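You operate a simulated robot arm through the tools that you are given. There is no shell and no other tool.

You are at the controls of a simulated two-armed robot. One attempt, no reset.

TASK
Lay the glass plate from the black block on the teal tin and warm it till the glass mists.
Fine: slider at 60; the tin stays on pad 1; switch that pad off once the mist shows.

The check looks at the end state, three seconds after you hand in, the way a careful person would. Anything else that was tipped, shoved, dropped, spilled or broken makes it a failure.

THE ROBOT
Two 7-joint arms with fingered hands on one trunk that stands fixed in place. Base frame: the origin is at the foot of the trunk, x ahead of it, y to its left, z up; the work surface is at about z = 806. Units: mm, degrees, N and s.
The left shoulder is at [70, 172, 1252], the right one opposite. Each reaches about 1156 mm from its shoulder. Payload 5 kg a hand.
Tool frame (each hand has its own): the origin (TCP) lies between the finger pads and is the grasp point; the fingertips stand 43 mm ahead of it; z points along the fingers, y is the line along which they close. The gripper opens to 144 mm; its body begins 50 mm behind the TCP. The gripper is a hand of 5 fingers: y runs from the thumb to the fingers, the wrist lies at [-21, -124, -221] in the tool frame, and closing takes about 1.5 s.
Orientation is that of the tool frame in the base frame, as a unit quaternion [x, y, z, w]. With the fingers straight down and the wrist toward the robot, the tool's x, y and z point along [0, 1, 0], [1, 0, 0] and [0, 0, -1] of the base frame.

THE INTERFACE
- The arms move only by the tool play_rows. It takes "left_moves", "right_moves" or both (then of equal length, played together; a hand with none holds still); each is a list of rows, each an object of numbers (a shift or turn left out is 0, a gripper value left out holds the last): "x", "y", "z": the shift along the tool's x, y, z in mm; "rx", "ry", "rz": the turn, a rotation vector about the tool's x, y, z in degrees; "gripper": the opening, from 0 (shut) to 1 (fully open). In form: [{"x": .., "y": .., "z": .., "rx": .., "ry": .., "rz": .., "gripper": ..}, ...]. A call has 1 to 20 rows; each row is the pose to reach, as a shift and turn from the pose commanded when the call began, along the tool's axes at that moment. Each row takes 0.2 s and may step no farther than 50 mm and 8.6 degrees from the row before; otherwise, or with a gripper value out of range, the whole call is refused. Where a pose cannot be reached the arm comes as near as it can. A force on the tool above 50 N (or 10 N above the force at the start of the call, whichever is more), or a blocked arm, ends the call early, and 0.2 s more pass. Each finger travels about 45 mm/s and halts on what it meets, pressing with about 28 N; the grip force reading is that of the motor and also rises with nothing between the fingers. The clock runs only during rows and for 0.2 s after the last one: add rows that repeat a pose to give the fingers time. The reply holds the time, the measured pose of the TCP, the force on the tool along the base axes, the opening and the grip force, in the units named above and with some noise, with the torque about the TCP (base axes, N m) and any sound that the robot's microphone picked up.
- Cameras (640 x 400 px; columns grow to the right, rows downward): "scene" is now at [129.8, 31.2, 1501.7]; the picture's right is [0.32, -0.95, 0.00], its down [-0.59, -0.20, -0.78] and it looks along [0.74, 0.25, -0.62] (base axes); focal length 338 px, centre (320, 200). "left" rides on the left gripper at [-86, -108, -168] in its tool frame; the picture's right is [-0.80, -0.28, 0.53], its down [0.54, -0.73, 0.42] and it looks along [0.27, 0.63, 0.73] (tool axes); focal length 275 px, centre (320, 200). "right" rides on the right gripper at [86, -108, -168] in its tool frame; the picture's right is [-0.80, 0.28, -0.53], its down [-0.54, -0.73, 0.42] and it looks along [-0.27, 0.63, 0.73] (tool axes); focal length 275 px, centre (320, 200). There is no depth. A picture from a camera that has moved, and an enlarged one, comes with that camera's place and axes in the base frame and with its lens. The place of the scene camera against the robot may be out by one fixed shift of up to 25 mm in any direction.
- get_image(camera): a new picture of that camera. It takes no simulated time.
- raise_lower(by): slides the trunk up (or, below 0, down) by that many mm; the arms and the scene camera ride with it, the base frame stays. It gives what a move gives, with no picture.
- grasp_type(shape, hand): the hand has 5 fingers and takes this shape, open, in about a second: jaw (thumb against the fingers, like two jaws); tri (thumb and two fingers); tip (a fingertip pinch); poke (one finger out to press); point (the index stretched); flat (the hand flat); cup (the hand cupped); fist (a fist). The gripper value then closes the fingers along that shape, each until it touches; the sizes above hold for jaw. It gives what a move gives, with no picture.
- turn_head(pan, tilt): turns the head with the scene camera to pan (to the left, within 86 degrees either way) and tilt (down, from -29 to 69), counted from straight ahead of the robot. It gives what a move gives.
- enlarge(camera, box): a new picture of the part [left, top, right, bottom] of that camera's present view, enlarged. It takes no simulated time.
- job_done(): hands the job in; it is judged then, once.

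Places have to be worked out from the pictures, the camera data and where the tool is seen. Open the grippers and draw the arms clear of the work before you hand the job in, unless the task says otherwise.

The tools are called after ">>>" by a JSON object that holds its "op" and its "data". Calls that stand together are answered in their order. play_rows: Moves the arms, as the interface text tells. Its arguments: {"type":"object","properties":{"left_moves":{"type":"array","items":{"type":"object","properties":{"x":{"type":"number"},"y":{"type":"number"},"z":{"type":"number"},"rx":{"type":"number"},"ry":{"type":"number"},"rz":{"type":"number"},"gripper":{"type":"number"}}}},"right_moves":{"type":"array","items":{"type":"object","properties":{"x":{"type":"number"},"y":{"type":"number"},"z":{"type":"number"},"rx":{"type":"number"},"ry":{"type":"number"},"rz":{"type":"number"},"gripper":{"type":"number"}}}}},"required":[]} The other tools are called the same way: raise_lower (by) moves the trunk up or down; grasp_type (shape, hand) gives the hand a shape; turn_head (pan, tilt) turns the head that bears the scene camera; get_image (camera) takes a picture; enlarge (camera, box) takes an enlarged picture of a part of a camera's view; job_done () hands the job in.

At the start:

```text
clock: 0.0
left_ee_pos: [638.4, 534.0, 1202.7]
left_ee_rot: [0.707, 0.707, 0.0, 0.0]
left_contact_force: [-0.4, -0.6, -0.9]
left_ft_torque: [-0.02, -0.03, 0.01]
left_finger_gap: 143.9
left_grip_force: 0.0
left_shape: jaw
right_ee_pos: [822.9, -127.4, 1224.7]
right_ee_rot: [0.706, 0.708, 0.0, 0.0]
right_contact_force: [-0.1, 0.3, -0.5]
right_ft_torque: [-0.01, 0.0, 0.04]
right_finger_gap: 143.3
right_grip_force: 0.0
right_shape: jaw
trunk travel left (down, up): [-350.0, 590.0]
head pan, tilt (commanded): [18.8, 38.6]
```

scene: 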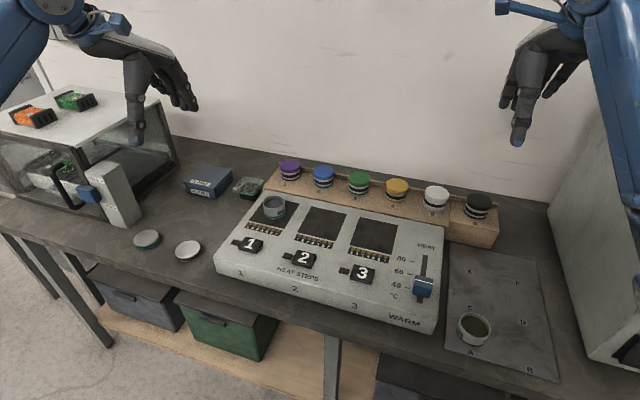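
right: 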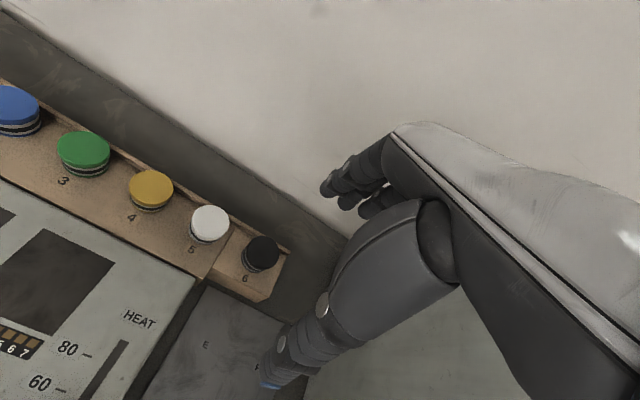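
left: 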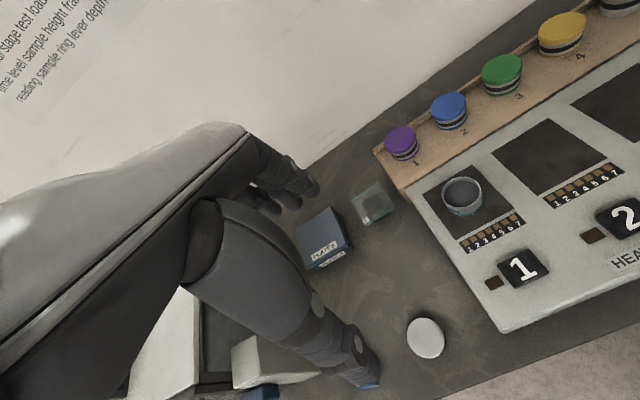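

I start by looking closely at the scene: a hotplate with three pads, a teal tin on pad 1, a slider at right, and something glassy next to a blue box. I'll enlarge the areas of interest.

>>> {"op": "enlarge", "data": {"camera": "scene", "box": [170, 140, 330, 240]}}

>>> {"op": "enlarge", "data": {"camera": "scene", "box": [200, 180, 450, 336]}}

>>> {"op": "enlarge", "data": {"camera": "left", "box": [270, 140, 530, 302]}}

>>> {"op": "enlarge", "data": {"camera": "scene", "box": [380, 230, 560, 342]}}

```text
4.00 times, centred on (250, 190) of scene
camera zoom: at [129.8, 31.2, 1501.7], right [0.32, -0.95, 0.0], down [-0.59, -0.2, -0.78], along [0.74, 0.25, -0.62], focal length 1351 px, centre (600, 240)
```

zoom: 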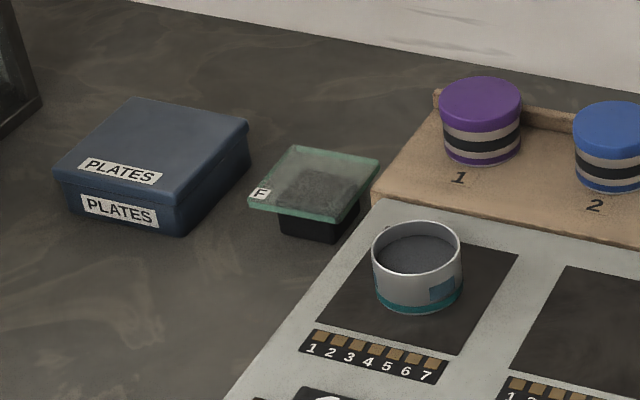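

```text
2.56 times, centred on (325, 258) of scene
camera zoom: at [129.8, 31.2, 1501.7], right [0.32, -0.95, 0.0], down [-0.59, -0.2, -0.78], along [0.74, 0.25, -0.62], focal length 865 px, centre (307, 52)
```

zoom: 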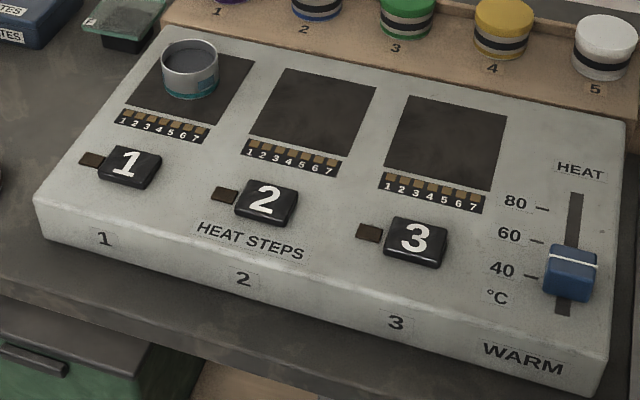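

```text
2.46 times, centred on (400, 221) of left
camera zoom: at [529.8, 447.2, 1371.2], right [-0.28, -0.8, -0.53], down [-0.73, 0.54, -0.42], along [0.63, 0.27, -0.73], focal length 678 px, centre (123, 148)
```

zoom: 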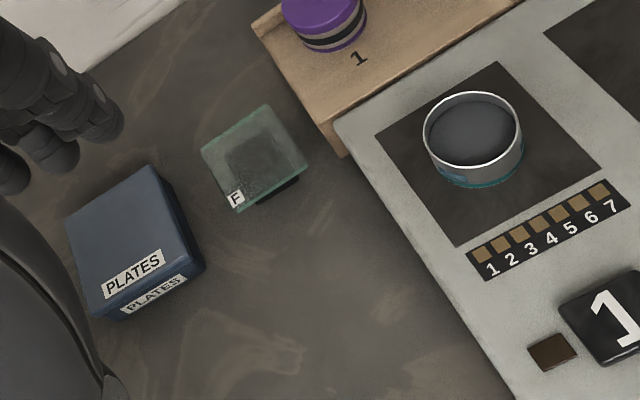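

```text
3.56 times, centred on (470, 286) of scene
camera zoom: at [129.8, 31.2, 1501.7], right [0.32, -0.95, 0.0], down [-0.59, -0.2, -0.78], along [0.74, 0.25, -0.62], focal length 1201 px, centre (-213, -106)
```

zoom: 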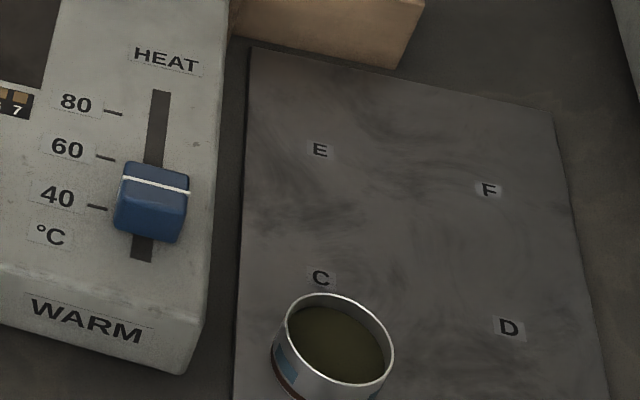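

The plate (labelled F) sits on a black block beside the PLATES box, and the teal-banded tin is already on pad 1; the slider is near 47. I'll move the left hand forward at a safe height to get a second viewpoint for triangulation.

>>> {"op": "play_rows", "data": {"left_moves": [{"y": 45}, {"y": 90}, {"y": 135}, {"y": 180}, {"y": 180, "z": 40}, {"y": 180, "z": 40}]}}

>>> {"op": "get_image", "data": {"camera": "left"}}

>>> {"op": "get_image", "data": {"camera": "scene"}}

```text
clock: 1.4
left_ee_pos: [817.7, 532.7, 1163.3]
left_ee_rot: [0.707, 0.707, -0.001, 0.0]
left_contact_force: [-0.2, -0.4, 0.6]
left_ft_torque: [0.01, 0.02, 0.03]
left_finger_gap: 144.0
left_grip_force: 0.0
left_shape: jaw
right_ee_pos: [821.9, -128.2, 1223.5]
right_ee_rot: [0.707, 0.708, 0.0, 0.0]
right_contact_force: [-0.4, 0.2, 0.1]
right_ft_torque: [0.03, 0.0, 0.03]
right_finger_gap: 143.5
right_grip_force: 0.1
right_shape: jaw
trunk travel left (down, up): [-350.0, 590.0]
head pan, tilt (commanded): [18.8, 38.6]
```

```text
taken
camera left: at [709.4, 446.0, 1331.5], right [-0.28, -0.8, -0.53], down [-0.73, 0.54, -0.42], along [0.63, 0.27, -0.73], focal length 275 px, centre (320, 200)
```

left: 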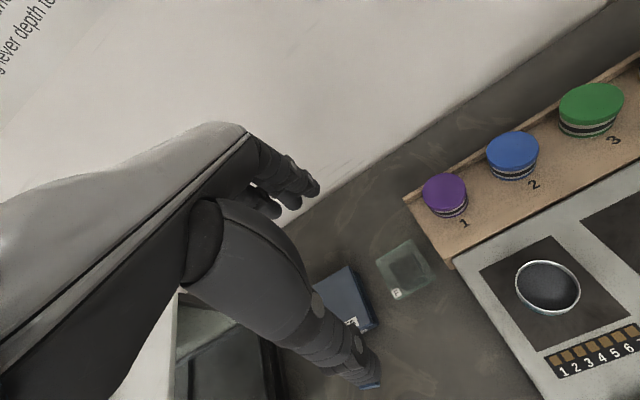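

```text
taken
camera scene: at [129.5, 30.4, 1501.8], right [0.32, -0.95, 0.0], down [-0.59, -0.2, -0.78], along [0.74, 0.25, -0.62], focal length 338 px, centre (320, 200)
```

scene: 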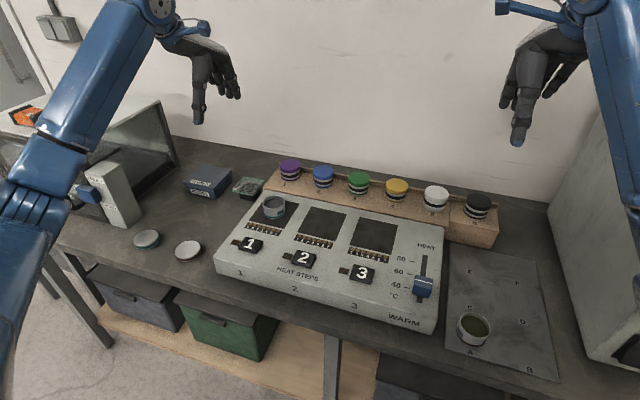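

The plate and tin are visible from this second viewpoint; I'll enlarge it for precise pixel measurements.

>>> {"op": "enlarge", "data": {"camera": "left", "box": [340, 200, 500, 300]}}

>>> {"op": "enlarge", "data": {"camera": "left", "box": [480, 200, 640, 300]}}

```text
4.00 times, centred on (420, 250) of left
camera zoom: at [709.4, 446.0, 1331.5], right [-0.28, -0.8, -0.53], down [-0.73, 0.54, -0.42], along [0.63, 0.27, -0.73], focal length 1101 px, centre (-80, 0)
```

zoom: 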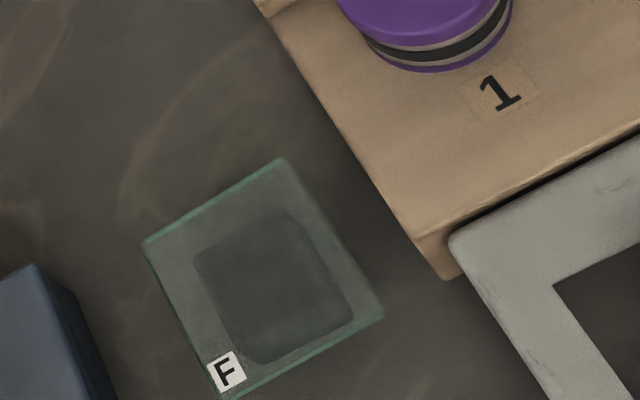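

```text
4.00 times, centred on (560, 250) of left
camera zoom: at [709.4, 446.0, 1331.5], right [-0.28, -0.8, -0.53], down [-0.73, 0.54, -0.42], along [0.63, 0.27, -0.73], focal length 1101 px, centre (-640, 0)
```

zoom: 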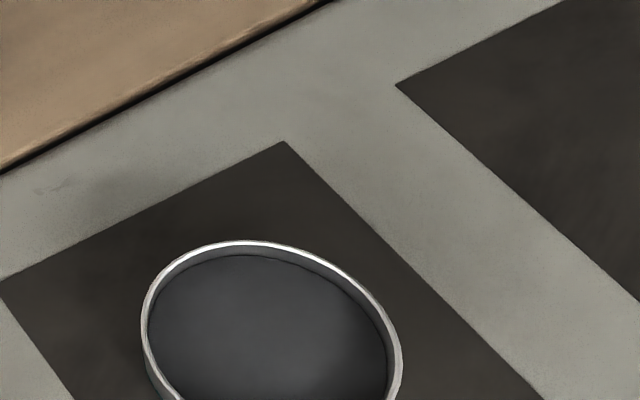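

The plate triangulates to about (884, 525, 839), roughly 78 mm square and near axis-aligned. Next I measure the tin with a better crop.

>>> {"op": "enlarge", "data": {"camera": "left", "box": [480, 230, 640, 330]}}

>>> {"op": "enlarge", "data": {"camera": "left", "box": [480, 300, 640, 400]}}

```text
4.00 times, centred on (560, 280) of left
camera zoom: at [709.4, 446.0, 1331.5], right [-0.28, -0.8, -0.53], down [-0.73, 0.54, -0.42], along [0.63, 0.27, -0.73], focal length 1101 px, centre (-640, -120)
```

zoom: 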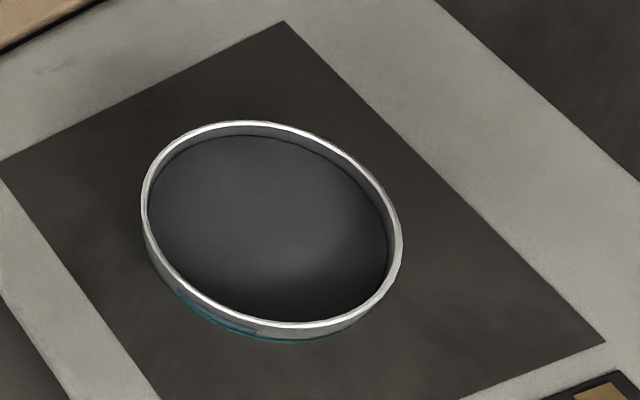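

```text
4.00 times, centred on (560, 350) of left
camera zoom: at [709.4, 446.0, 1331.5], right [-0.28, -0.8, -0.53], down [-0.73, 0.54, -0.42], along [0.63, 0.27, -0.73], focal length 1101 px, centre (-640, -400)
```

zoom: 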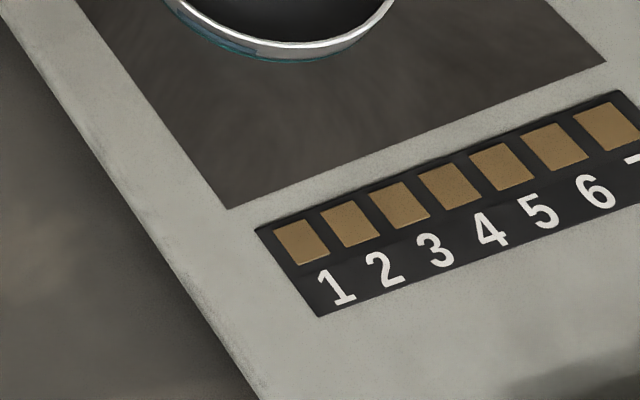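

The tin rim centre triangulates to about (765, 373, 896) and the hotplate top to about z≈867. Now I bring the right hand back and lower so its camera can see the slider and measure it.

>>> {"op": "play_rows", "data": {"right_moves": [{"y": -44, "z": 10, "x": 6}, {"y": -88, "z": 20, "x": 12}, {"y": -132, "z": 35, "x": 18}, {"y": -176, "z": 50, "x": 24}, {"y": -220, "z": 70, "x": 30}, {"y": -262, "z": 94, "x": 38}, {"y": -262, "z": 94, "x": 38}]}}

>>> {"op": "get_image", "data": {"camera": "right"}}

>>> {"op": "get_image", "data": {"camera": "scene"}}

```text
clock: 3.0
left_ee_pos: [818.7, 533.3, 1162.7]
left_ee_rot: [0.707, 0.707, 0.0, 0.0]
left_contact_force: [-0.4, 0.0, 0.0]
left_ft_torque: [0.02, 0.04, 0.01]
left_finger_gap: 143.8
left_grip_force: 0.1
left_shape: jaw
right_ee_pos: [560.2, -90.4, 1131.4]
right_ee_rot: [0.707, 0.707, -0.001, -0.001]
right_contact_force: [0.5, -0.5, -0.2]
right_ft_torque: [-0.02, -0.01, 0.01]
right_finger_gap: 143.9
right_grip_force: 0.0
right_shape: jaw
trunk travel left (down, up): [-350.0, 590.0]
head pan, tilt (commanded): [18.8, 38.6]
```

```text
taken
camera right: at [452.6, -5.2, 1297.3], right [0.29, -0.8, 0.53], down [-0.73, -0.54, -0.42], along [0.63, -0.27, -0.73], focal length 275 px, centre (320, 200)
```

right: 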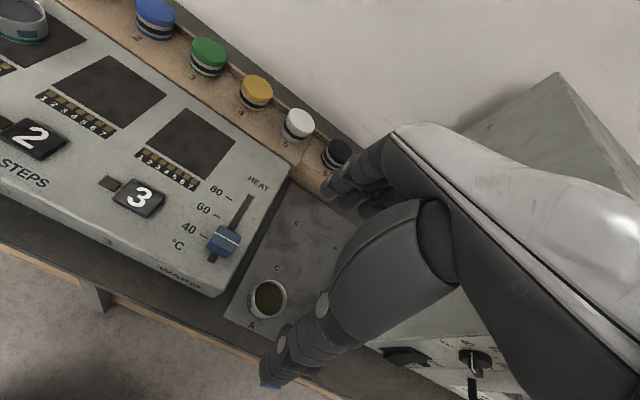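

```text
taken
camera scene: at [130.4, 31.0, 1501.7], right [0.32, -0.95, 0.0], down [-0.59, -0.2, -0.78], along [0.74, 0.25, -0.62], focal length 338 px, centre (320, 200)
```

scene: 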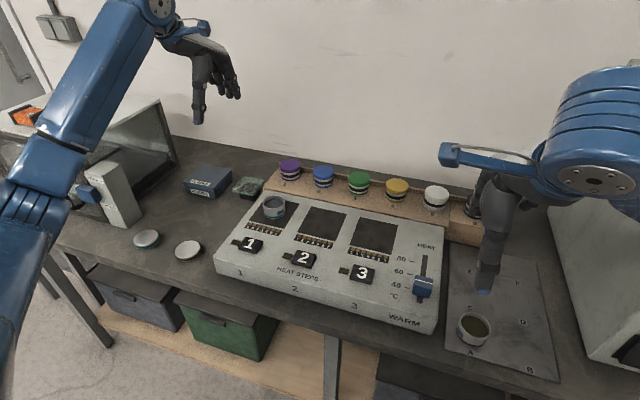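

The right camera sees the slider clearly. I'll enlarge it and change the right hand to the poke shape to see where the pressing finger sits.

>>> {"op": "enlarge", "data": {"camera": "right", "box": [160, 160, 320, 260]}}

>>> {"op": "grasp_type", "data": {"shape": "poke", "hand": "right"}}

>>> {"op": "get_image", "data": {"camera": "right"}}

>>> {"op": "get_image", "data": {"camera": "scene"}}

```text
4.00 times, centred on (240, 210) of right
camera zoom: at [452.6, -5.2, 1297.3], right [0.29, -0.8, 0.53], down [-0.73, -0.54, -0.42], along [0.63, -0.27, -0.73], focal length 1101 px, centre (640, 160)
```

zoom: 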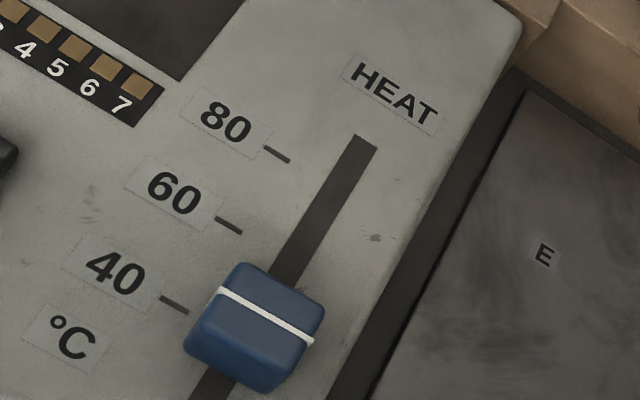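

```text
clock: 3.9
left_ee_pos: [818.1, 534.0, 1162.4]
left_ee_rot: [0.707, 0.707, 0.0, 0.0]
left_contact_force: [0.9, 0.2, -1.0]
left_ft_torque: [0.01, 0.0, 0.0]
left_finger_gap: 143.7
left_grip_force: 0.0
left_shape: jaw
right_ee_pos: [560.5, -90.9, 1130.6]
right_ee_rot: [0.707, 0.708, -0.001, 0.0]
right_contact_force: [-0.4, 0.0, -0.5]
right_ft_torque: [0.01, 0.0, 0.01]
right_finger_gap: 0.2
right_grip_force: 0.0
right_shape: poke
trunk travel left (down, up): [-350.0, 590.0]
head pan, tilt (commanded): [18.8, 38.6]
```

```text
taken
camera right: at [452.5, -5.0, 1297.8], right [0.29, -0.8, 0.53], down [-0.73, -0.54, -0.42], along [0.63, -0.27, -0.73], focal length 275 px, centre (320, 200)
```

right: 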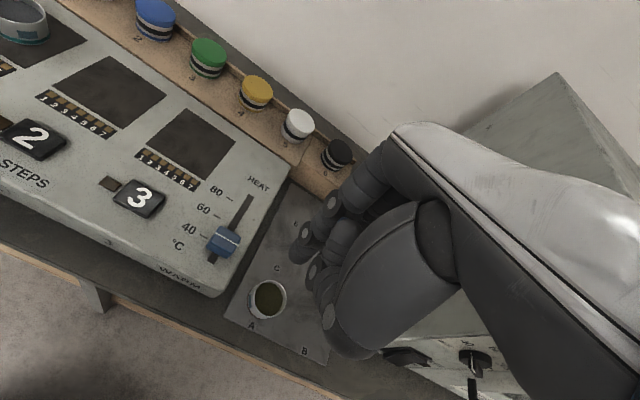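

```text
taken
camera scene: at [129.8, 31.2, 1501.7], right [0.32, -0.95, 0.0], down [-0.59, -0.2, -0.78], along [0.74, 0.25, -0.62], focal length 338 px, centre (320, 200)
```

scene: 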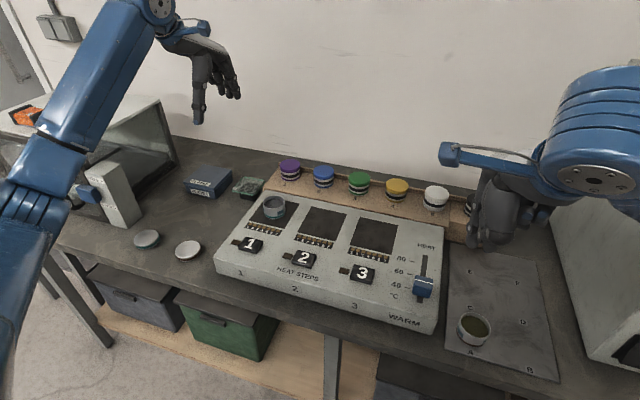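

Poke curls the other fingers; I'll enlarge to locate the poking fingertip.

>>> {"op": "enlarge", "data": {"camera": "right", "box": [260, 140, 500, 290]}}

>>> {"op": "enlarge", "data": {"camera": "right", "box": [240, 230, 480, 380]}}

>>> {"op": "enlarge", "data": {"camera": "scene", "box": [400, 140, 560, 240]}}

```text
2.67 times, centred on (380, 215) of right
camera zoom: at [452.5, -5.0, 1297.8], right [0.29, -0.8, 0.53], down [-0.73, -0.54, -0.42], along [0.63, -0.27, -0.73], focal length 734 px, centre (160, 160)
```

zoom: 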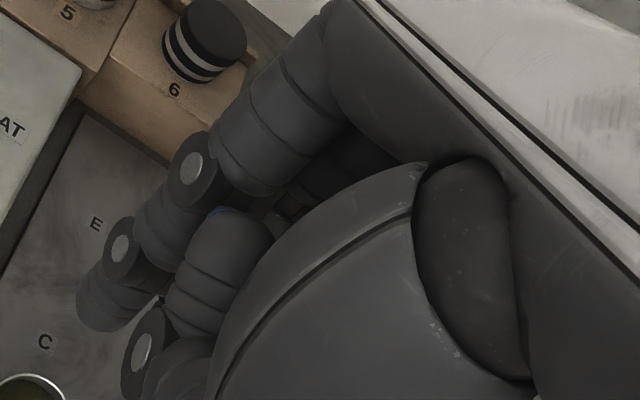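

```text
2.67 times, centred on (360, 305) of right
camera zoom: at [452.5, -5.0, 1297.8], right [0.29, -0.8, 0.53], down [-0.73, -0.54, -0.42], along [0.63, -0.27, -0.73], focal length 734 px, centre (213, -80)
```

zoom: 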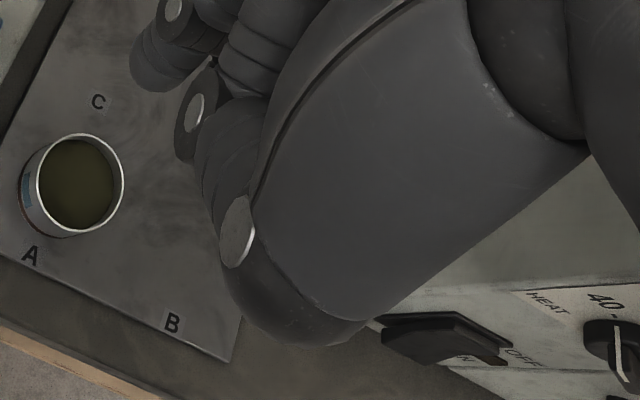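

```text
4.00 times, centred on (480, 190) of scene
camera zoom: at [129.8, 31.2, 1501.7], right [0.32, -0.95, 0.0], down [-0.59, -0.2, -0.78], along [0.74, 0.25, -0.62], focal length 1351 px, centre (-320, 240)
```

zoom: 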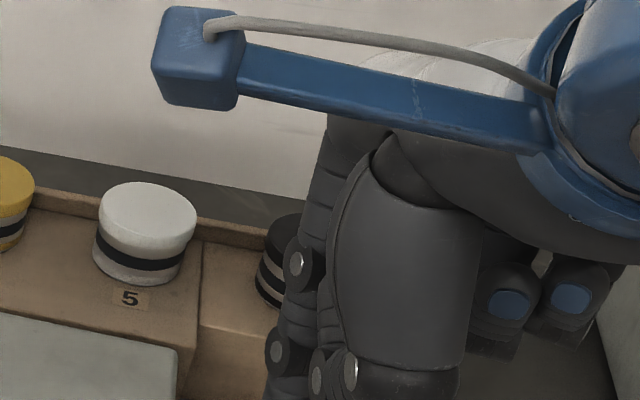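

The index tip is just below that crop; I'll look at it from the scene camera to triangulate the tip in the tool frame.

>>> {"op": "enlarge", "data": {"camera": "scene", "box": [440, 190, 540, 260]}}

>>> {"op": "enlarge", "data": {"camera": "right", "box": [270, 200, 350, 300]}}

```text
5.71 times, centred on (490, 225) of scene
camera zoom: at [129.8, 31.2, 1501.7], right [0.32, -0.95, 0.0], down [-0.59, -0.2, -0.78], along [0.74, 0.25, -0.62], focal length 1930 px, centre (-651, 57)
```

zoom: 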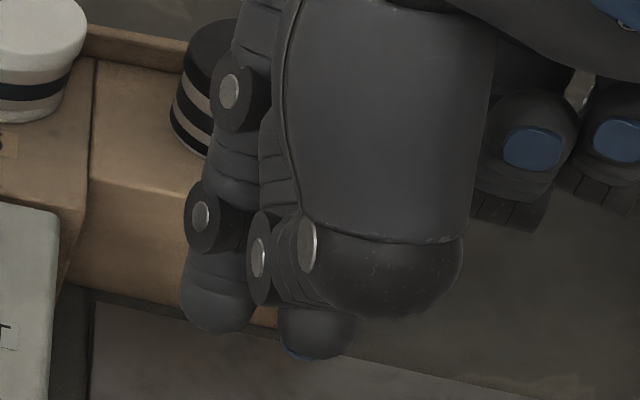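

```text
4.00 times, centred on (310, 250) of right
camera zoom: at [452.5, -5.0, 1297.8], right [0.29, -0.8, 0.53], down [-0.73, -0.54, -0.42], along [0.63, -0.27, -0.73], focal length 1101 px, centre (360, 0)
```

zoom: 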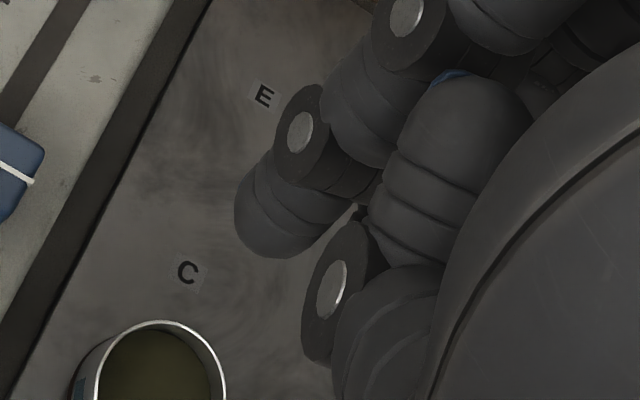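

The poke tip appears to be near tool (≈10, 0, ≈46). I'll bring it down near the near side of the slider knob, staying well above, and look.

>>> {"op": "play_rows", "data": {"right_moves": [{"x": 12, "y": 4, "z": 40}, {"x": 24, "y": 8, "z": 80}, {"x": 36, "y": 12, "z": 120}, {"x": 44, "y": 18, "z": 150}, {"x": 44, "y": 18, "z": 150}]}}

>>> {"op": "get_image", "data": {"camera": "right"}}

>>> {"op": "get_image", "data": {"camera": "scene"}}

```text
clock: 5.1
left_ee_pos: [817.0, 532.3, 1163.3]
left_ee_rot: [0.707, 0.707, 0.0, 0.001]
left_contact_force: [-0.3, -0.7, 0.1]
left_ft_torque: [0.02, -0.01, 0.0]
left_finger_gap: 143.9
left_grip_force: 0.1
left_shape: jaw
right_ee_pos: [578.5, -47.2, 979.6]
right_ee_rot: [0.707, 0.707, 0.001, 0.0]
right_contact_force: [-0.1, 0.9, 0.2]
right_ft_torque: [-0.01, -0.01, 0.0]
right_finger_gap: 0.0
right_grip_force: 0.3
right_shape: poke
trunk travel left (down, up): [-350.0, 590.0]
head pan, tilt (commanded): [18.8, 38.6]
```

```text
taken
camera right: at [470.1, 39.5, 1147.1], right [0.28, -0.8, 0.53], down [-0.72, -0.54, -0.42], along [0.63, -0.27, -0.73], focal length 275 px, centre (320, 200)
```

right: 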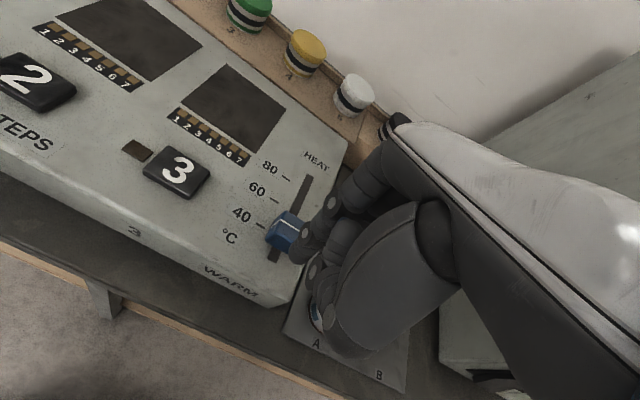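

```text
taken
camera scene: at [129.4, 31.1, 1501.8], right [0.32, -0.95, 0.0], down [-0.59, -0.2, -0.78], along [0.74, 0.25, -0.62], focal length 338 px, centre (320, 200)
```

scene: 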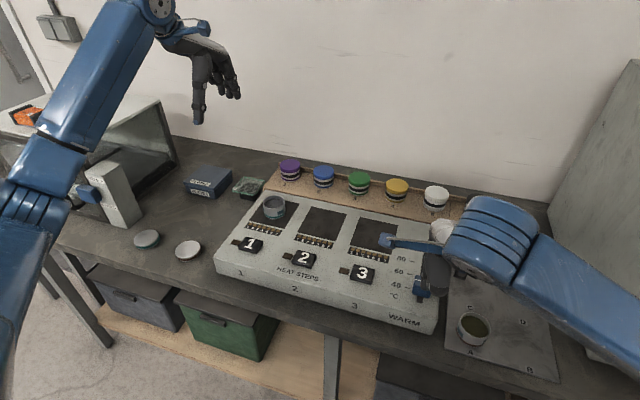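

Good second viewpoint of the slider. Enlarging both views for triangulation of ticks and knob.

>>> {"op": "enlarge", "data": {"camera": "right", "box": [220, 165, 380, 265]}}

>>> {"op": "enlarge", "data": {"camera": "scene", "box": [360, 220, 500, 320]}}

```text
4.00 times, centred on (300, 215) of right
camera zoom: at [470.1, 39.5, 1147.1], right [0.28, -0.8, 0.53], down [-0.72, -0.54, -0.42], along [0.63, -0.27, -0.73], focal length 1101 px, centre (400, 140)
```

zoom: 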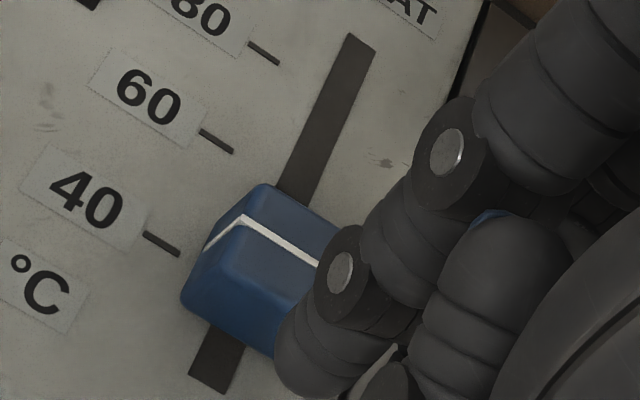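

```text
4.00 times, centred on (430, 270) of scene
camera zoom: at [129.4, 31.1, 1501.8], right [0.32, -0.95, 0.0], down [-0.59, -0.2, -0.78], along [0.74, 0.25, -0.62], focal length 1351 px, centre (-120, -80)
```

zoom: 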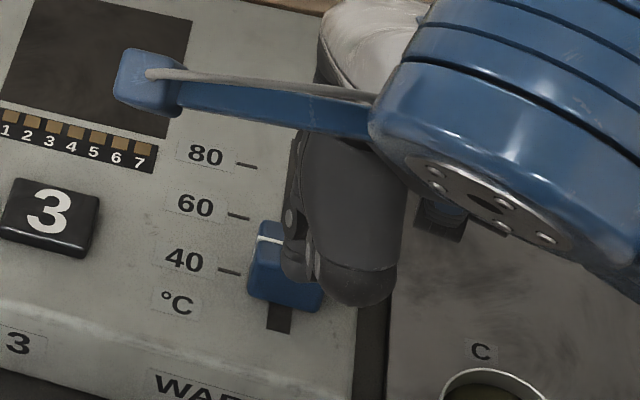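

The panel surface is at z≈866, ticks at x≈627 (40) and 667.5 (60); the knob line is at x≈624 with its top at z≈906. I'll lower the poke finger behind the knob to about mid-height.

>>> {"op": "play_rows", "data": {"right_moves": [{"z": 15}, {"z": 30}, {"z": 42}, {"z": 52}, {"z": 52}]}}

>>> {"op": "enlarge", "data": {"camera": "right", "box": [220, 165, 380, 265]}}

>>> {"op": "enlarge", "data": {"camera": "scene", "box": [360, 220, 500, 320]}}

```text
clock: 6.3
left_ee_pos: [818.0, 534.8, 1162.5]
left_ee_rot: [0.708, 0.707, 0.0, 0.0]
left_contact_force: [-0.3, 0.3, 0.0]
left_ft_torque: [-0.02, 0.02, 0.0]
left_finger_gap: 144.0
left_grip_force: 0.0
left_shape: jaw
right_ee_pos: [578.7, -46.4, 926.9]
right_ee_rot: [0.707, 0.707, 0.0, 0.001]
right_contact_force: [-0.5, -0.5, -0.1]
right_ft_torque: [-0.02, 0.0, 0.01]
right_finger_gap: 0.0
right_grip_force: 0.2
right_shape: poke
trunk travel left (down, up): [-350.0, 590.0]
head pan, tilt (commanded): [18.8, 38.6]
```

```text
4.00 times, centred on (300, 215) of right
camera zoom: at [470.4, 39.4, 1095.1], right [0.29, -0.8, 0.53], down [-0.72, -0.54, -0.42], along [0.63, -0.27, -0.73], focal length 1101 px, centre (400, 140)
```

zoom: 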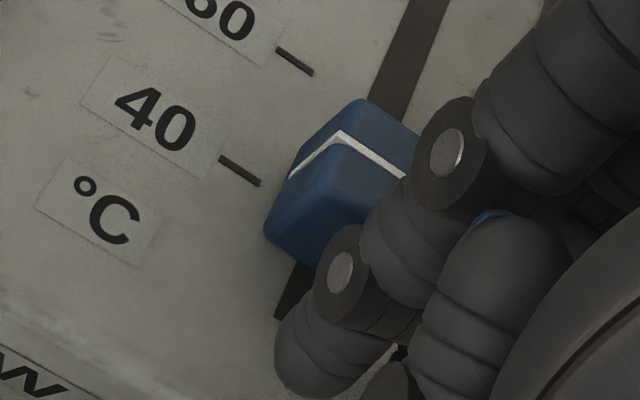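

```text
4.00 times, centred on (430, 270) of scene
camera zoom: at [129.8, 31.3, 1501.7], right [0.32, -0.95, 0.0], down [-0.59, -0.2, -0.78], along [0.74, 0.25, -0.62], focal length 1351 px, centre (-120, -80)
```

zoom: 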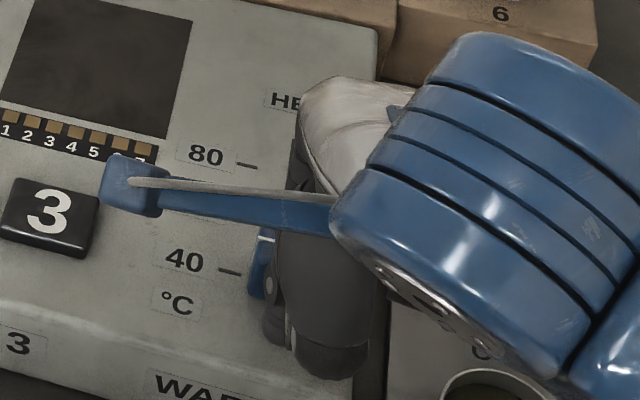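

No contact yet; the finger is on the near side of the knob. I push forward gently and watch the force.

>>> {"op": "play_rows", "data": {"right_moves": [{"y": 8}, {"y": 16}, {"y": 24}, {"y": 30}, {"y": 30}]}}

>>> {"op": "enlarge", "data": {"camera": "right", "box": [220, 165, 380, 265]}}

```text
clock: 7.5
left_ee_pos: [817.2, 533.6, 1162.7]
left_ee_rot: [0.707, 0.707, 0.0, 0.0]
left_contact_force: [-0.2, -0.6, 0.2]
left_ft_torque: [0.0, 0.01, -0.02]
left_finger_gap: 143.9
left_grip_force: 0.0
left_shape: jaw
right_ee_pos: [608.7, -46.5, 928.1]
right_ee_rot: [0.706, 0.708, 0.0, 0.0]
right_contact_force: [-0.9, 0.5, 1.3]
right_ft_torque: [0.0, 0.01, -0.02]
right_finger_gap: 0.0
right_grip_force: 0.0
right_shape: poke
trunk travel left (down, up): [-350.0, 590.0]
head pan, tilt (commanded): [18.8, 38.6]
```

```text
4.00 times, centred on (300, 215) of right
camera zoom: at [500.2, 39.3, 1095.3], right [0.28, -0.8, 0.53], down [-0.72, -0.54, -0.42], along [0.63, -0.27, -0.73], focal length 1101 px, centre (400, 140)
```

zoom: 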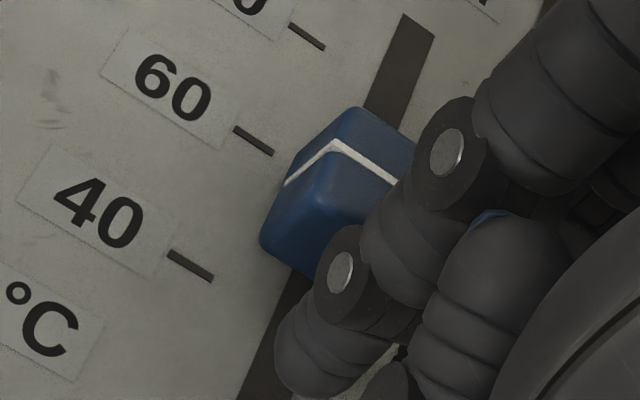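

The knob is moving with the finger; its line is now at x≈651 (≈52). I push another 14 mm and check.

>>> {"op": "play_rows", "data": {"right_moves": [{"y": 5}, {"y": 10}, {"y": 14}, {"y": 14}]}}

>>> {"op": "enlarge", "data": {"camera": "right", "box": [220, 165, 380, 265]}}

```text
clock: 8.5
left_ee_pos: [817.1, 533.9, 1162.2]
left_ee_rot: [0.707, 0.707, 0.001, 0.0]
left_contact_force: [0.2, 0.0, 0.3]
left_ft_torque: [0.0, 0.0, -0.01]
left_finger_gap: 144.0
left_grip_force: 0.0
left_shape: jaw
right_ee_pos: [623.2, -47.2, 928.3]
right_ee_rot: [0.706, 0.708, 0.001, 0.0]
right_contact_force: [-1.1, -1.1, 0.8]
right_ft_torque: [-0.01, 0.04, 0.0]
right_finger_gap: 0.0
right_grip_force: 0.0
right_shape: poke
trunk travel left (down, up): [-350.0, 590.0]
head pan, tilt (commanded): [18.8, 38.6]
```

```text
4.00 times, centred on (300, 215) of right
camera zoom: at [514.2, 39.3, 1095.6], right [0.28, -0.8, 0.53], down [-0.72, -0.54, -0.42], along [0.63, -0.27, -0.73], focal length 1101 px, centre (400, 140)
```

zoom: 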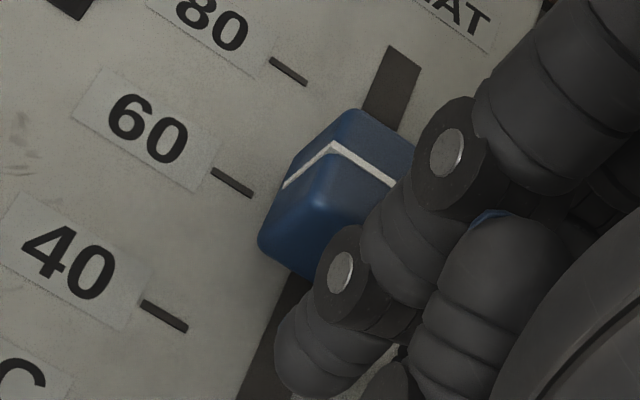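

The line is at x≈664.5 versus the 60 tick at 667.5, so about 58.5. I push 3 mm more.

>>> {"op": "play_rows", "data": {"right_moves": [{"y": 1.5}, {"y": 3}, {"y": 3}]}}

>>> {"op": "enlarge", "data": {"camera": "right", "box": [220, 165, 380, 265]}}

```text
clock: 9.3
left_ee_pos: [817.9, 533.3, 1162.8]
left_ee_rot: [0.707, 0.707, 0.0, 0.0]
left_contact_force: [-0.6, 0.0, 0.3]
left_ft_torque: [-0.01, 0.03, -0.01]
left_finger_gap: 144.0
left_grip_force: 0.1
left_shape: jaw
right_ee_pos: [625.4, -46.3, 929.2]
right_ee_rot: [0.707, 0.707, 0.0, 0.001]
right_contact_force: [-2.4, -1.2, 1.0]
right_ft_torque: [-0.07, 0.01, -0.07]
right_finger_gap: 0.0
right_grip_force: 0.1
right_shape: poke
trunk travel left (down, up): [-350.0, 590.0]
head pan, tilt (commanded): [18.8, 38.6]
```

```text
4.00 times, centred on (300, 215) of right
camera zoom: at [516.9, 39.3, 1095.4], right [0.29, -0.8, 0.53], down [-0.73, -0.54, -0.42], along [0.63, -0.27, -0.73], focal length 1101 px, centre (400, 140)
```

zoom: 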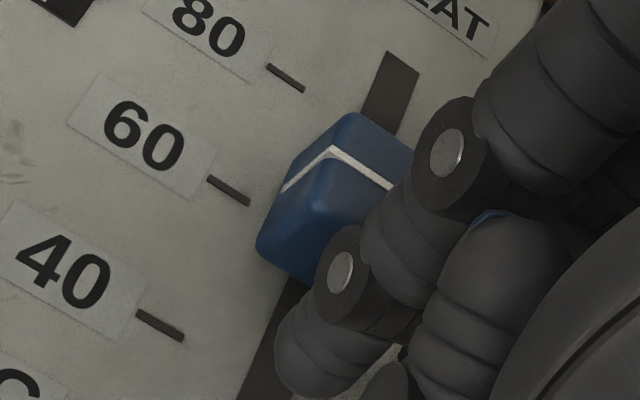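

Line ≈666, i.e. about 59.4. I'll back the finger off, rise, and look from directly above the knob to remove the parallax.

>>> {"op": "play_rows", "data": {"right_moves": [{"y": -10}, {"y": -14, "z": -30}, {"y": -14, "z": -75}, {"y": -14, "z": -120}, {"y": 20, "z": -150, "x": -10}, {"y": 60, "z": -160, "x": -30}, {"y": 105, "z": -160, "x": -50}, {"y": 150, "z": -160, "x": -76}, {"y": 150, "z": -160, "x": -76}]}}

>>> {"op": "get_image", "data": {"camera": "right"}}

>>> {"op": "enlarge", "data": {"camera": "scene", "box": [360, 220, 500, 320]}}

```text
refused: row 8 steps farther than a row can; nothing moved
```

```text
taken
camera right: at [516.9, 39.3, 1095.4], right [0.29, -0.8, 0.53], down [-0.73, -0.54, -0.42], along [0.63, -0.27, -0.73], focal length 275 px, centre (320, 200)
```

right: 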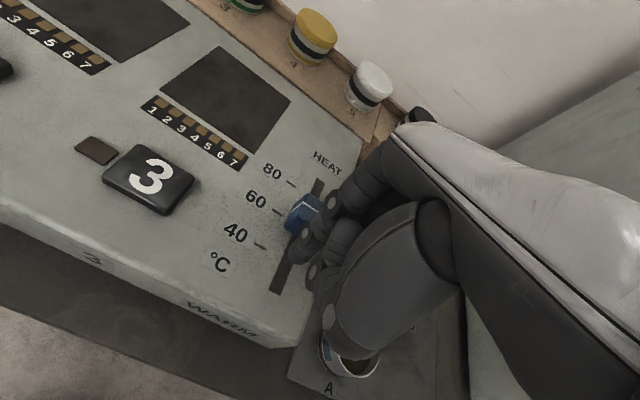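

```text
4.00 times, centred on (430, 270) of scene
camera zoom: at [129.5, 31.1, 1501.8], right [0.32, -0.95, 0.0], down [-0.59, -0.2, -0.78], along [0.74, 0.25, -0.62], focal length 1351 px, centre (-120, -80)
```

zoom: 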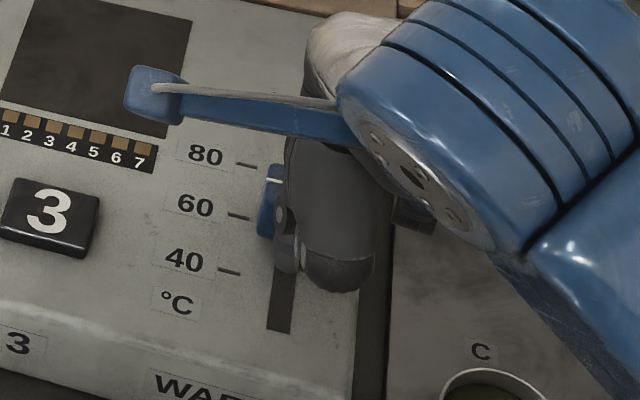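

The last row step was slightly too long; nothing moved. I resend with smaller steps.

>>> {"op": "play_rows", "data": {"right_moves": [{"y": -10}, {"y": -14, "z": -30}, {"y": -14, "z": -75}, {"y": -14, "z": -120}, {"y": 20, "z": -150, "x": -10}, {"y": 55, "z": -160, "x": -25}, {"y": 95, "z": -160, "x": -45}, {"y": 130, "z": -160, "x": -65}, {"y": 150, "z": -160, "x": -76}, {"y": 150, "z": -160, "x": -76}]}}

>>> {"op": "get_image", "data": {"camera": "right"}}

>>> {"op": "enlarge", "data": {"camera": "scene", "box": [360, 220, 500, 320]}}

```text
clock: 11.5
left_ee_pos: [817.2, 533.8, 1163.0]
left_ee_rot: [0.707, 0.707, 0.001, 0.0]
left_contact_force: [1.0, -1.0, 0.0]
left_ft_torque: [0.03, -0.01, -0.02]
left_finger_gap: 144.0
left_grip_force: 0.0
left_shape: jaw
right_ee_pos: [777.4, -123.3, 1086.4]
right_ee_rot: [0.706, 0.708, 0.0, 0.001]
right_contact_force: [-0.6, 0.7, 0.2]
right_ft_torque: [-0.01, 0.0, -0.01]
right_finger_gap: 0.0
right_grip_force: 0.0
right_shape: poke
trunk travel left (down, up): [-350.0, 590.0]
head pan, tilt (commanded): [18.8, 38.6]
```

```text
taken
camera right: at [668.1, -36.9, 1254.8], right [0.28, -0.8, 0.53], down [-0.73, -0.54, -0.42], along [0.63, -0.27, -0.73], focal length 275 px, centre (320, 200)
```

right: 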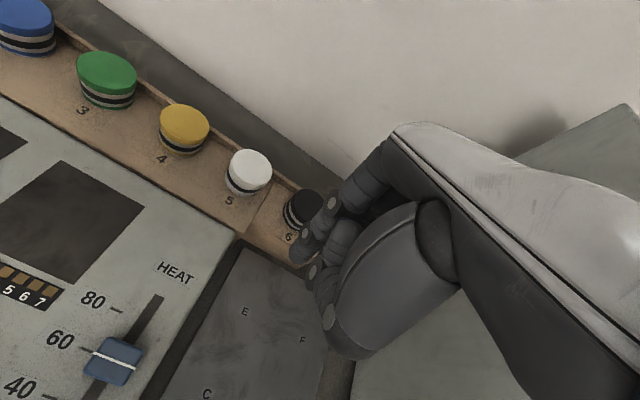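

```text
4.00 times, centred on (430, 270) of scene
camera zoom: at [129.6, 31.4, 1501.8], right [0.32, -0.95, 0.0], down [-0.59, -0.2, -0.78], along [0.74, 0.25, -0.62], focal length 1351 px, centre (-120, -80)
```

zoom: 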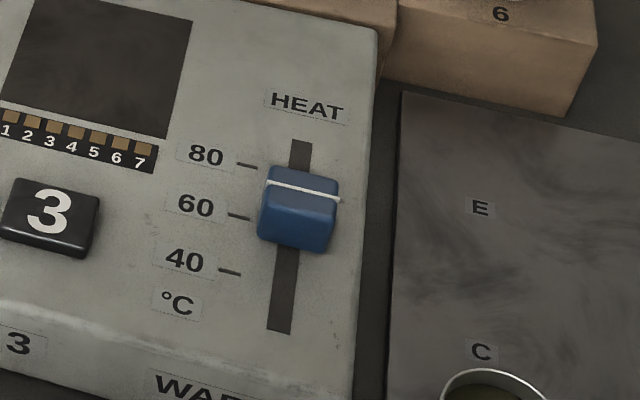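

From nearly straight above, I'll enlarge the knob against the 60 tick.

>>> {"op": "enlarge", "data": {"camera": "right", "box": [40, 280, 200, 400]}}

```text
3.33 times, centred on (120, 340) of right
camera zoom: at [668.1, -36.9, 1254.8], right [0.28, -0.8, 0.53], down [-0.73, -0.54, -0.42], along [0.63, -0.27, -0.73], focal length 918 px, centre (987, -267)
```

zoom: 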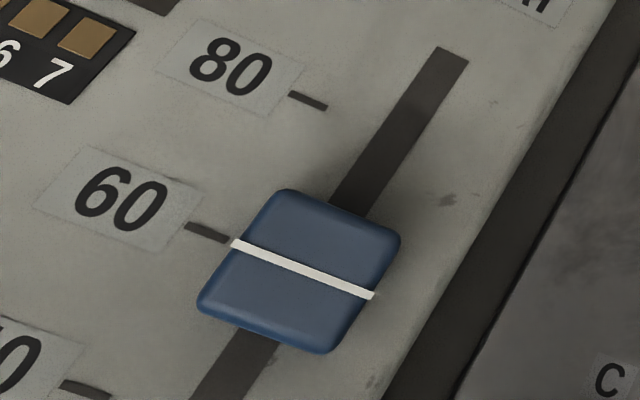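

From above, the knob line lines up with the 60 tick. Now the left hand goes above the plate in jaw shape, stopping well above it.

>>> {"op": "play_rows", "data": {"left_moves": [{"x": -2, "y": 15, "z": 40}, {"x": -4, "y": 30, "z": 80}, {"x": -6, "y": 45, "z": 120}, {"x": -8, "y": 56, "z": 160}, {"x": -9, "y": 66, "z": 200}, {"x": -9, "y": 66, "z": 230}, {"x": -9, "y": 66, "z": 230}]}}

>>> {"op": "get_image", "data": {"camera": "left"}}

>>> {"op": "get_image", "data": {"camera": "scene"}}

```text
clock: 13.1
left_ee_pos: [885.5, 523.9, 930.7]
left_ee_rot: [0.707, 0.707, -0.001, 0.001]
left_contact_force: [0.3, -0.5, 0.2]
left_ft_torque: [0.03, -0.02, -0.04]
left_finger_gap: 144.0
left_grip_force: 0.0
left_shape: jaw
right_ee_pos: [776.2, -122.6, 1089.5]
right_ee_rot: [0.706, 0.708, 0.001, 0.0]
right_contact_force: [-0.6, -0.2, 0.7]
right_ft_torque: [0.02, -0.02, -0.01]
right_finger_gap: 0.0
right_grip_force: 0.1
right_shape: poke
trunk travel left (down, up): [-350.0, 590.0]
head pan, tilt (commanded): [18.8, 38.6]
```

```text
taken
camera left: at [775.9, 437.3, 1100.1], right [-0.28, -0.8, -0.53], down [-0.73, 0.54, -0.42], along [0.63, 0.27, -0.73], focal length 275 px, centre (320, 200)
```

left: 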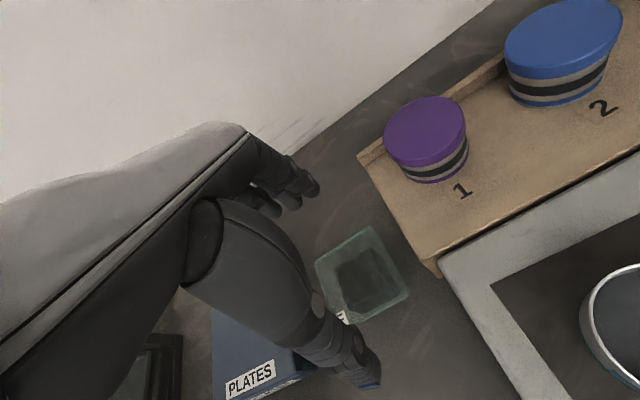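

```text
taken
camera scene: at [129.6, 30.9, 1501.8], right [0.32, -0.95, 0.0], down [-0.59, -0.2, -0.78], along [0.74, 0.25, -0.62], focal length 338 px, centre (320, 200)
```

scene: 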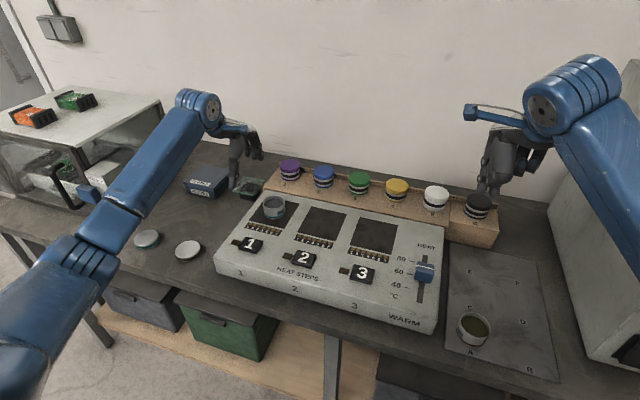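

Hand is above the plate; enlarging to refine plate position and finger location.

>>> {"op": "enlarge", "data": {"camera": "left", "box": [280, 215, 440, 335]}}

>>> {"op": "enlarge", "data": {"camera": "scene", "box": [190, 120, 310, 210]}}

>>> {"op": "enlarge", "data": {"camera": "left", "box": [230, 120, 390, 220]}}

```text
3.33 times, centred on (360, 275) of left
camera zoom: at [775.9, 437.3, 1100.1], right [-0.28, -0.8, -0.53], down [-0.73, 0.54, -0.42], along [0.63, 0.27, -0.73], focal length 918 px, centre (187, -50)
```

zoom: 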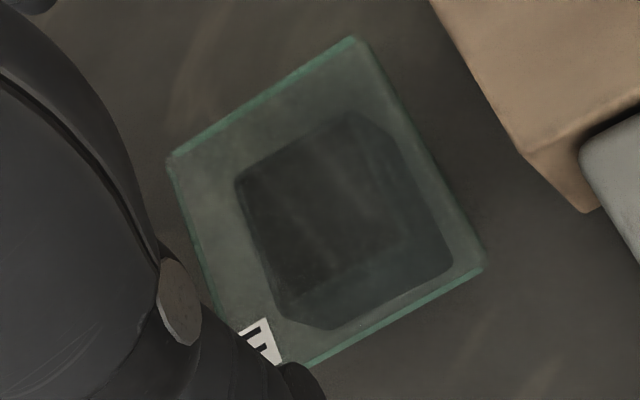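

```text
4.44 times, centred on (250, 165) of scene
camera zoom: at [129.6, 30.9, 1501.8], right [0.32, -0.95, 0.0], down [-0.59, -0.2, -0.78], along [0.74, 0.25, -0.62], focal length 1501 px, centre (631, 356)
```

zoom: 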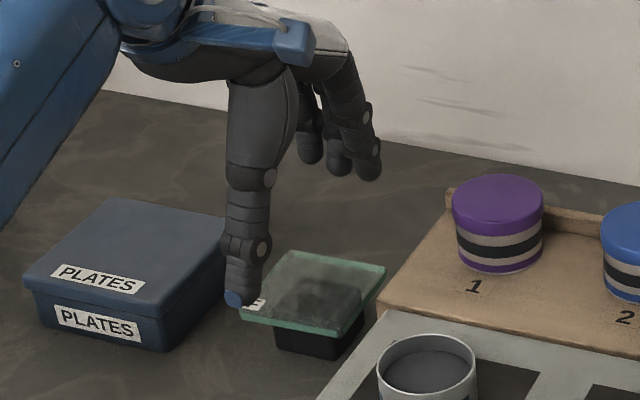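

```text
4.00 times, centred on (310, 170) of left
camera zoom: at [775.9, 437.3, 1100.1], right [-0.28, -0.8, -0.53], down [-0.73, 0.54, -0.42], along [0.63, 0.27, -0.73], focal length 1101 px, centre (360, 320)
```

zoom: 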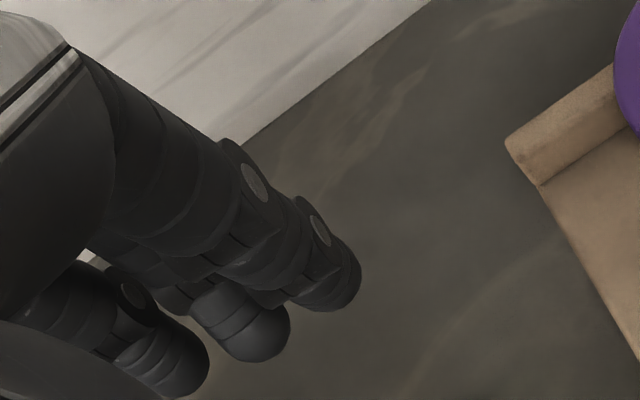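

The plate is an ~80 mm square centred near (886, 526). The thumb sits slightly off the tool axis opposing index/middle, so I'll try the "tri" shape (thumb and two fingers) while still up in the air and see how it sits.

>>> {"op": "grasp_type", "data": {"shape": "tri", "hand": "left"}}

>>> {"op": "get_image", "data": {"camera": "left"}}

>>> {"op": "enlarge", "data": {"camera": "scene", "box": [190, 120, 310, 210]}}

```text
clock: 14.0
left_ee_pos: [885.2, 524.0, 931.1]
left_ee_rot: [0.707, 0.707, 0.0, 0.0]
left_contact_force: [0.4, -0.2, -0.5]
left_ft_torque: [-0.02, 0.01, -0.01]
left_finger_gap: 143.8
left_grip_force: 0.1
left_shape: tri
right_ee_pos: [775.6, -122.4, 1087.4]
right_ee_rot: [0.706, 0.708, 0.0, 0.0]
right_contact_force: [-0.2, -0.5, -0.5]
right_ft_torque: [0.0, 0.06, -0.01]
right_finger_gap: 0.0
right_grip_force: 0.0
right_shape: poke
trunk travel left (down, up): [-350.0, 590.0]
head pan, tilt (commanded): [18.8, 38.6]
```

```text
taken
camera left: at [776.2, 437.6, 1100.0], right [-0.28, -0.8, -0.53], down [-0.73, 0.54, -0.42], along [0.63, 0.27, -0.73], focal length 275 px, centre (320, 200)
```

left: 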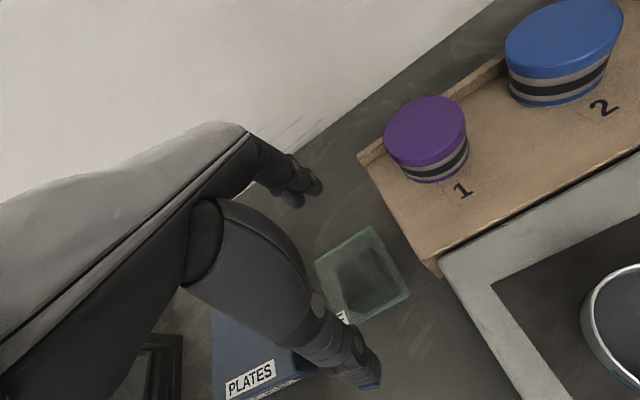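

```text
4.44 times, centred on (250, 165) of scene
camera zoom: at [130.0, 31.2, 1501.7], right [0.32, -0.95, 0.0], down [-0.59, -0.2, -0.78], along [0.74, 0.25, -0.62], focal length 1501 px, centre (631, 356)
```

zoom: 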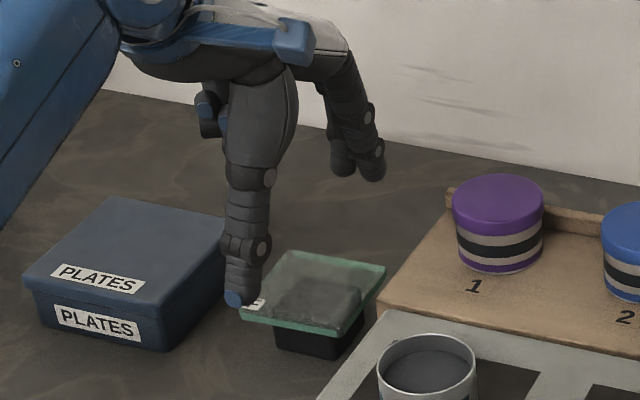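

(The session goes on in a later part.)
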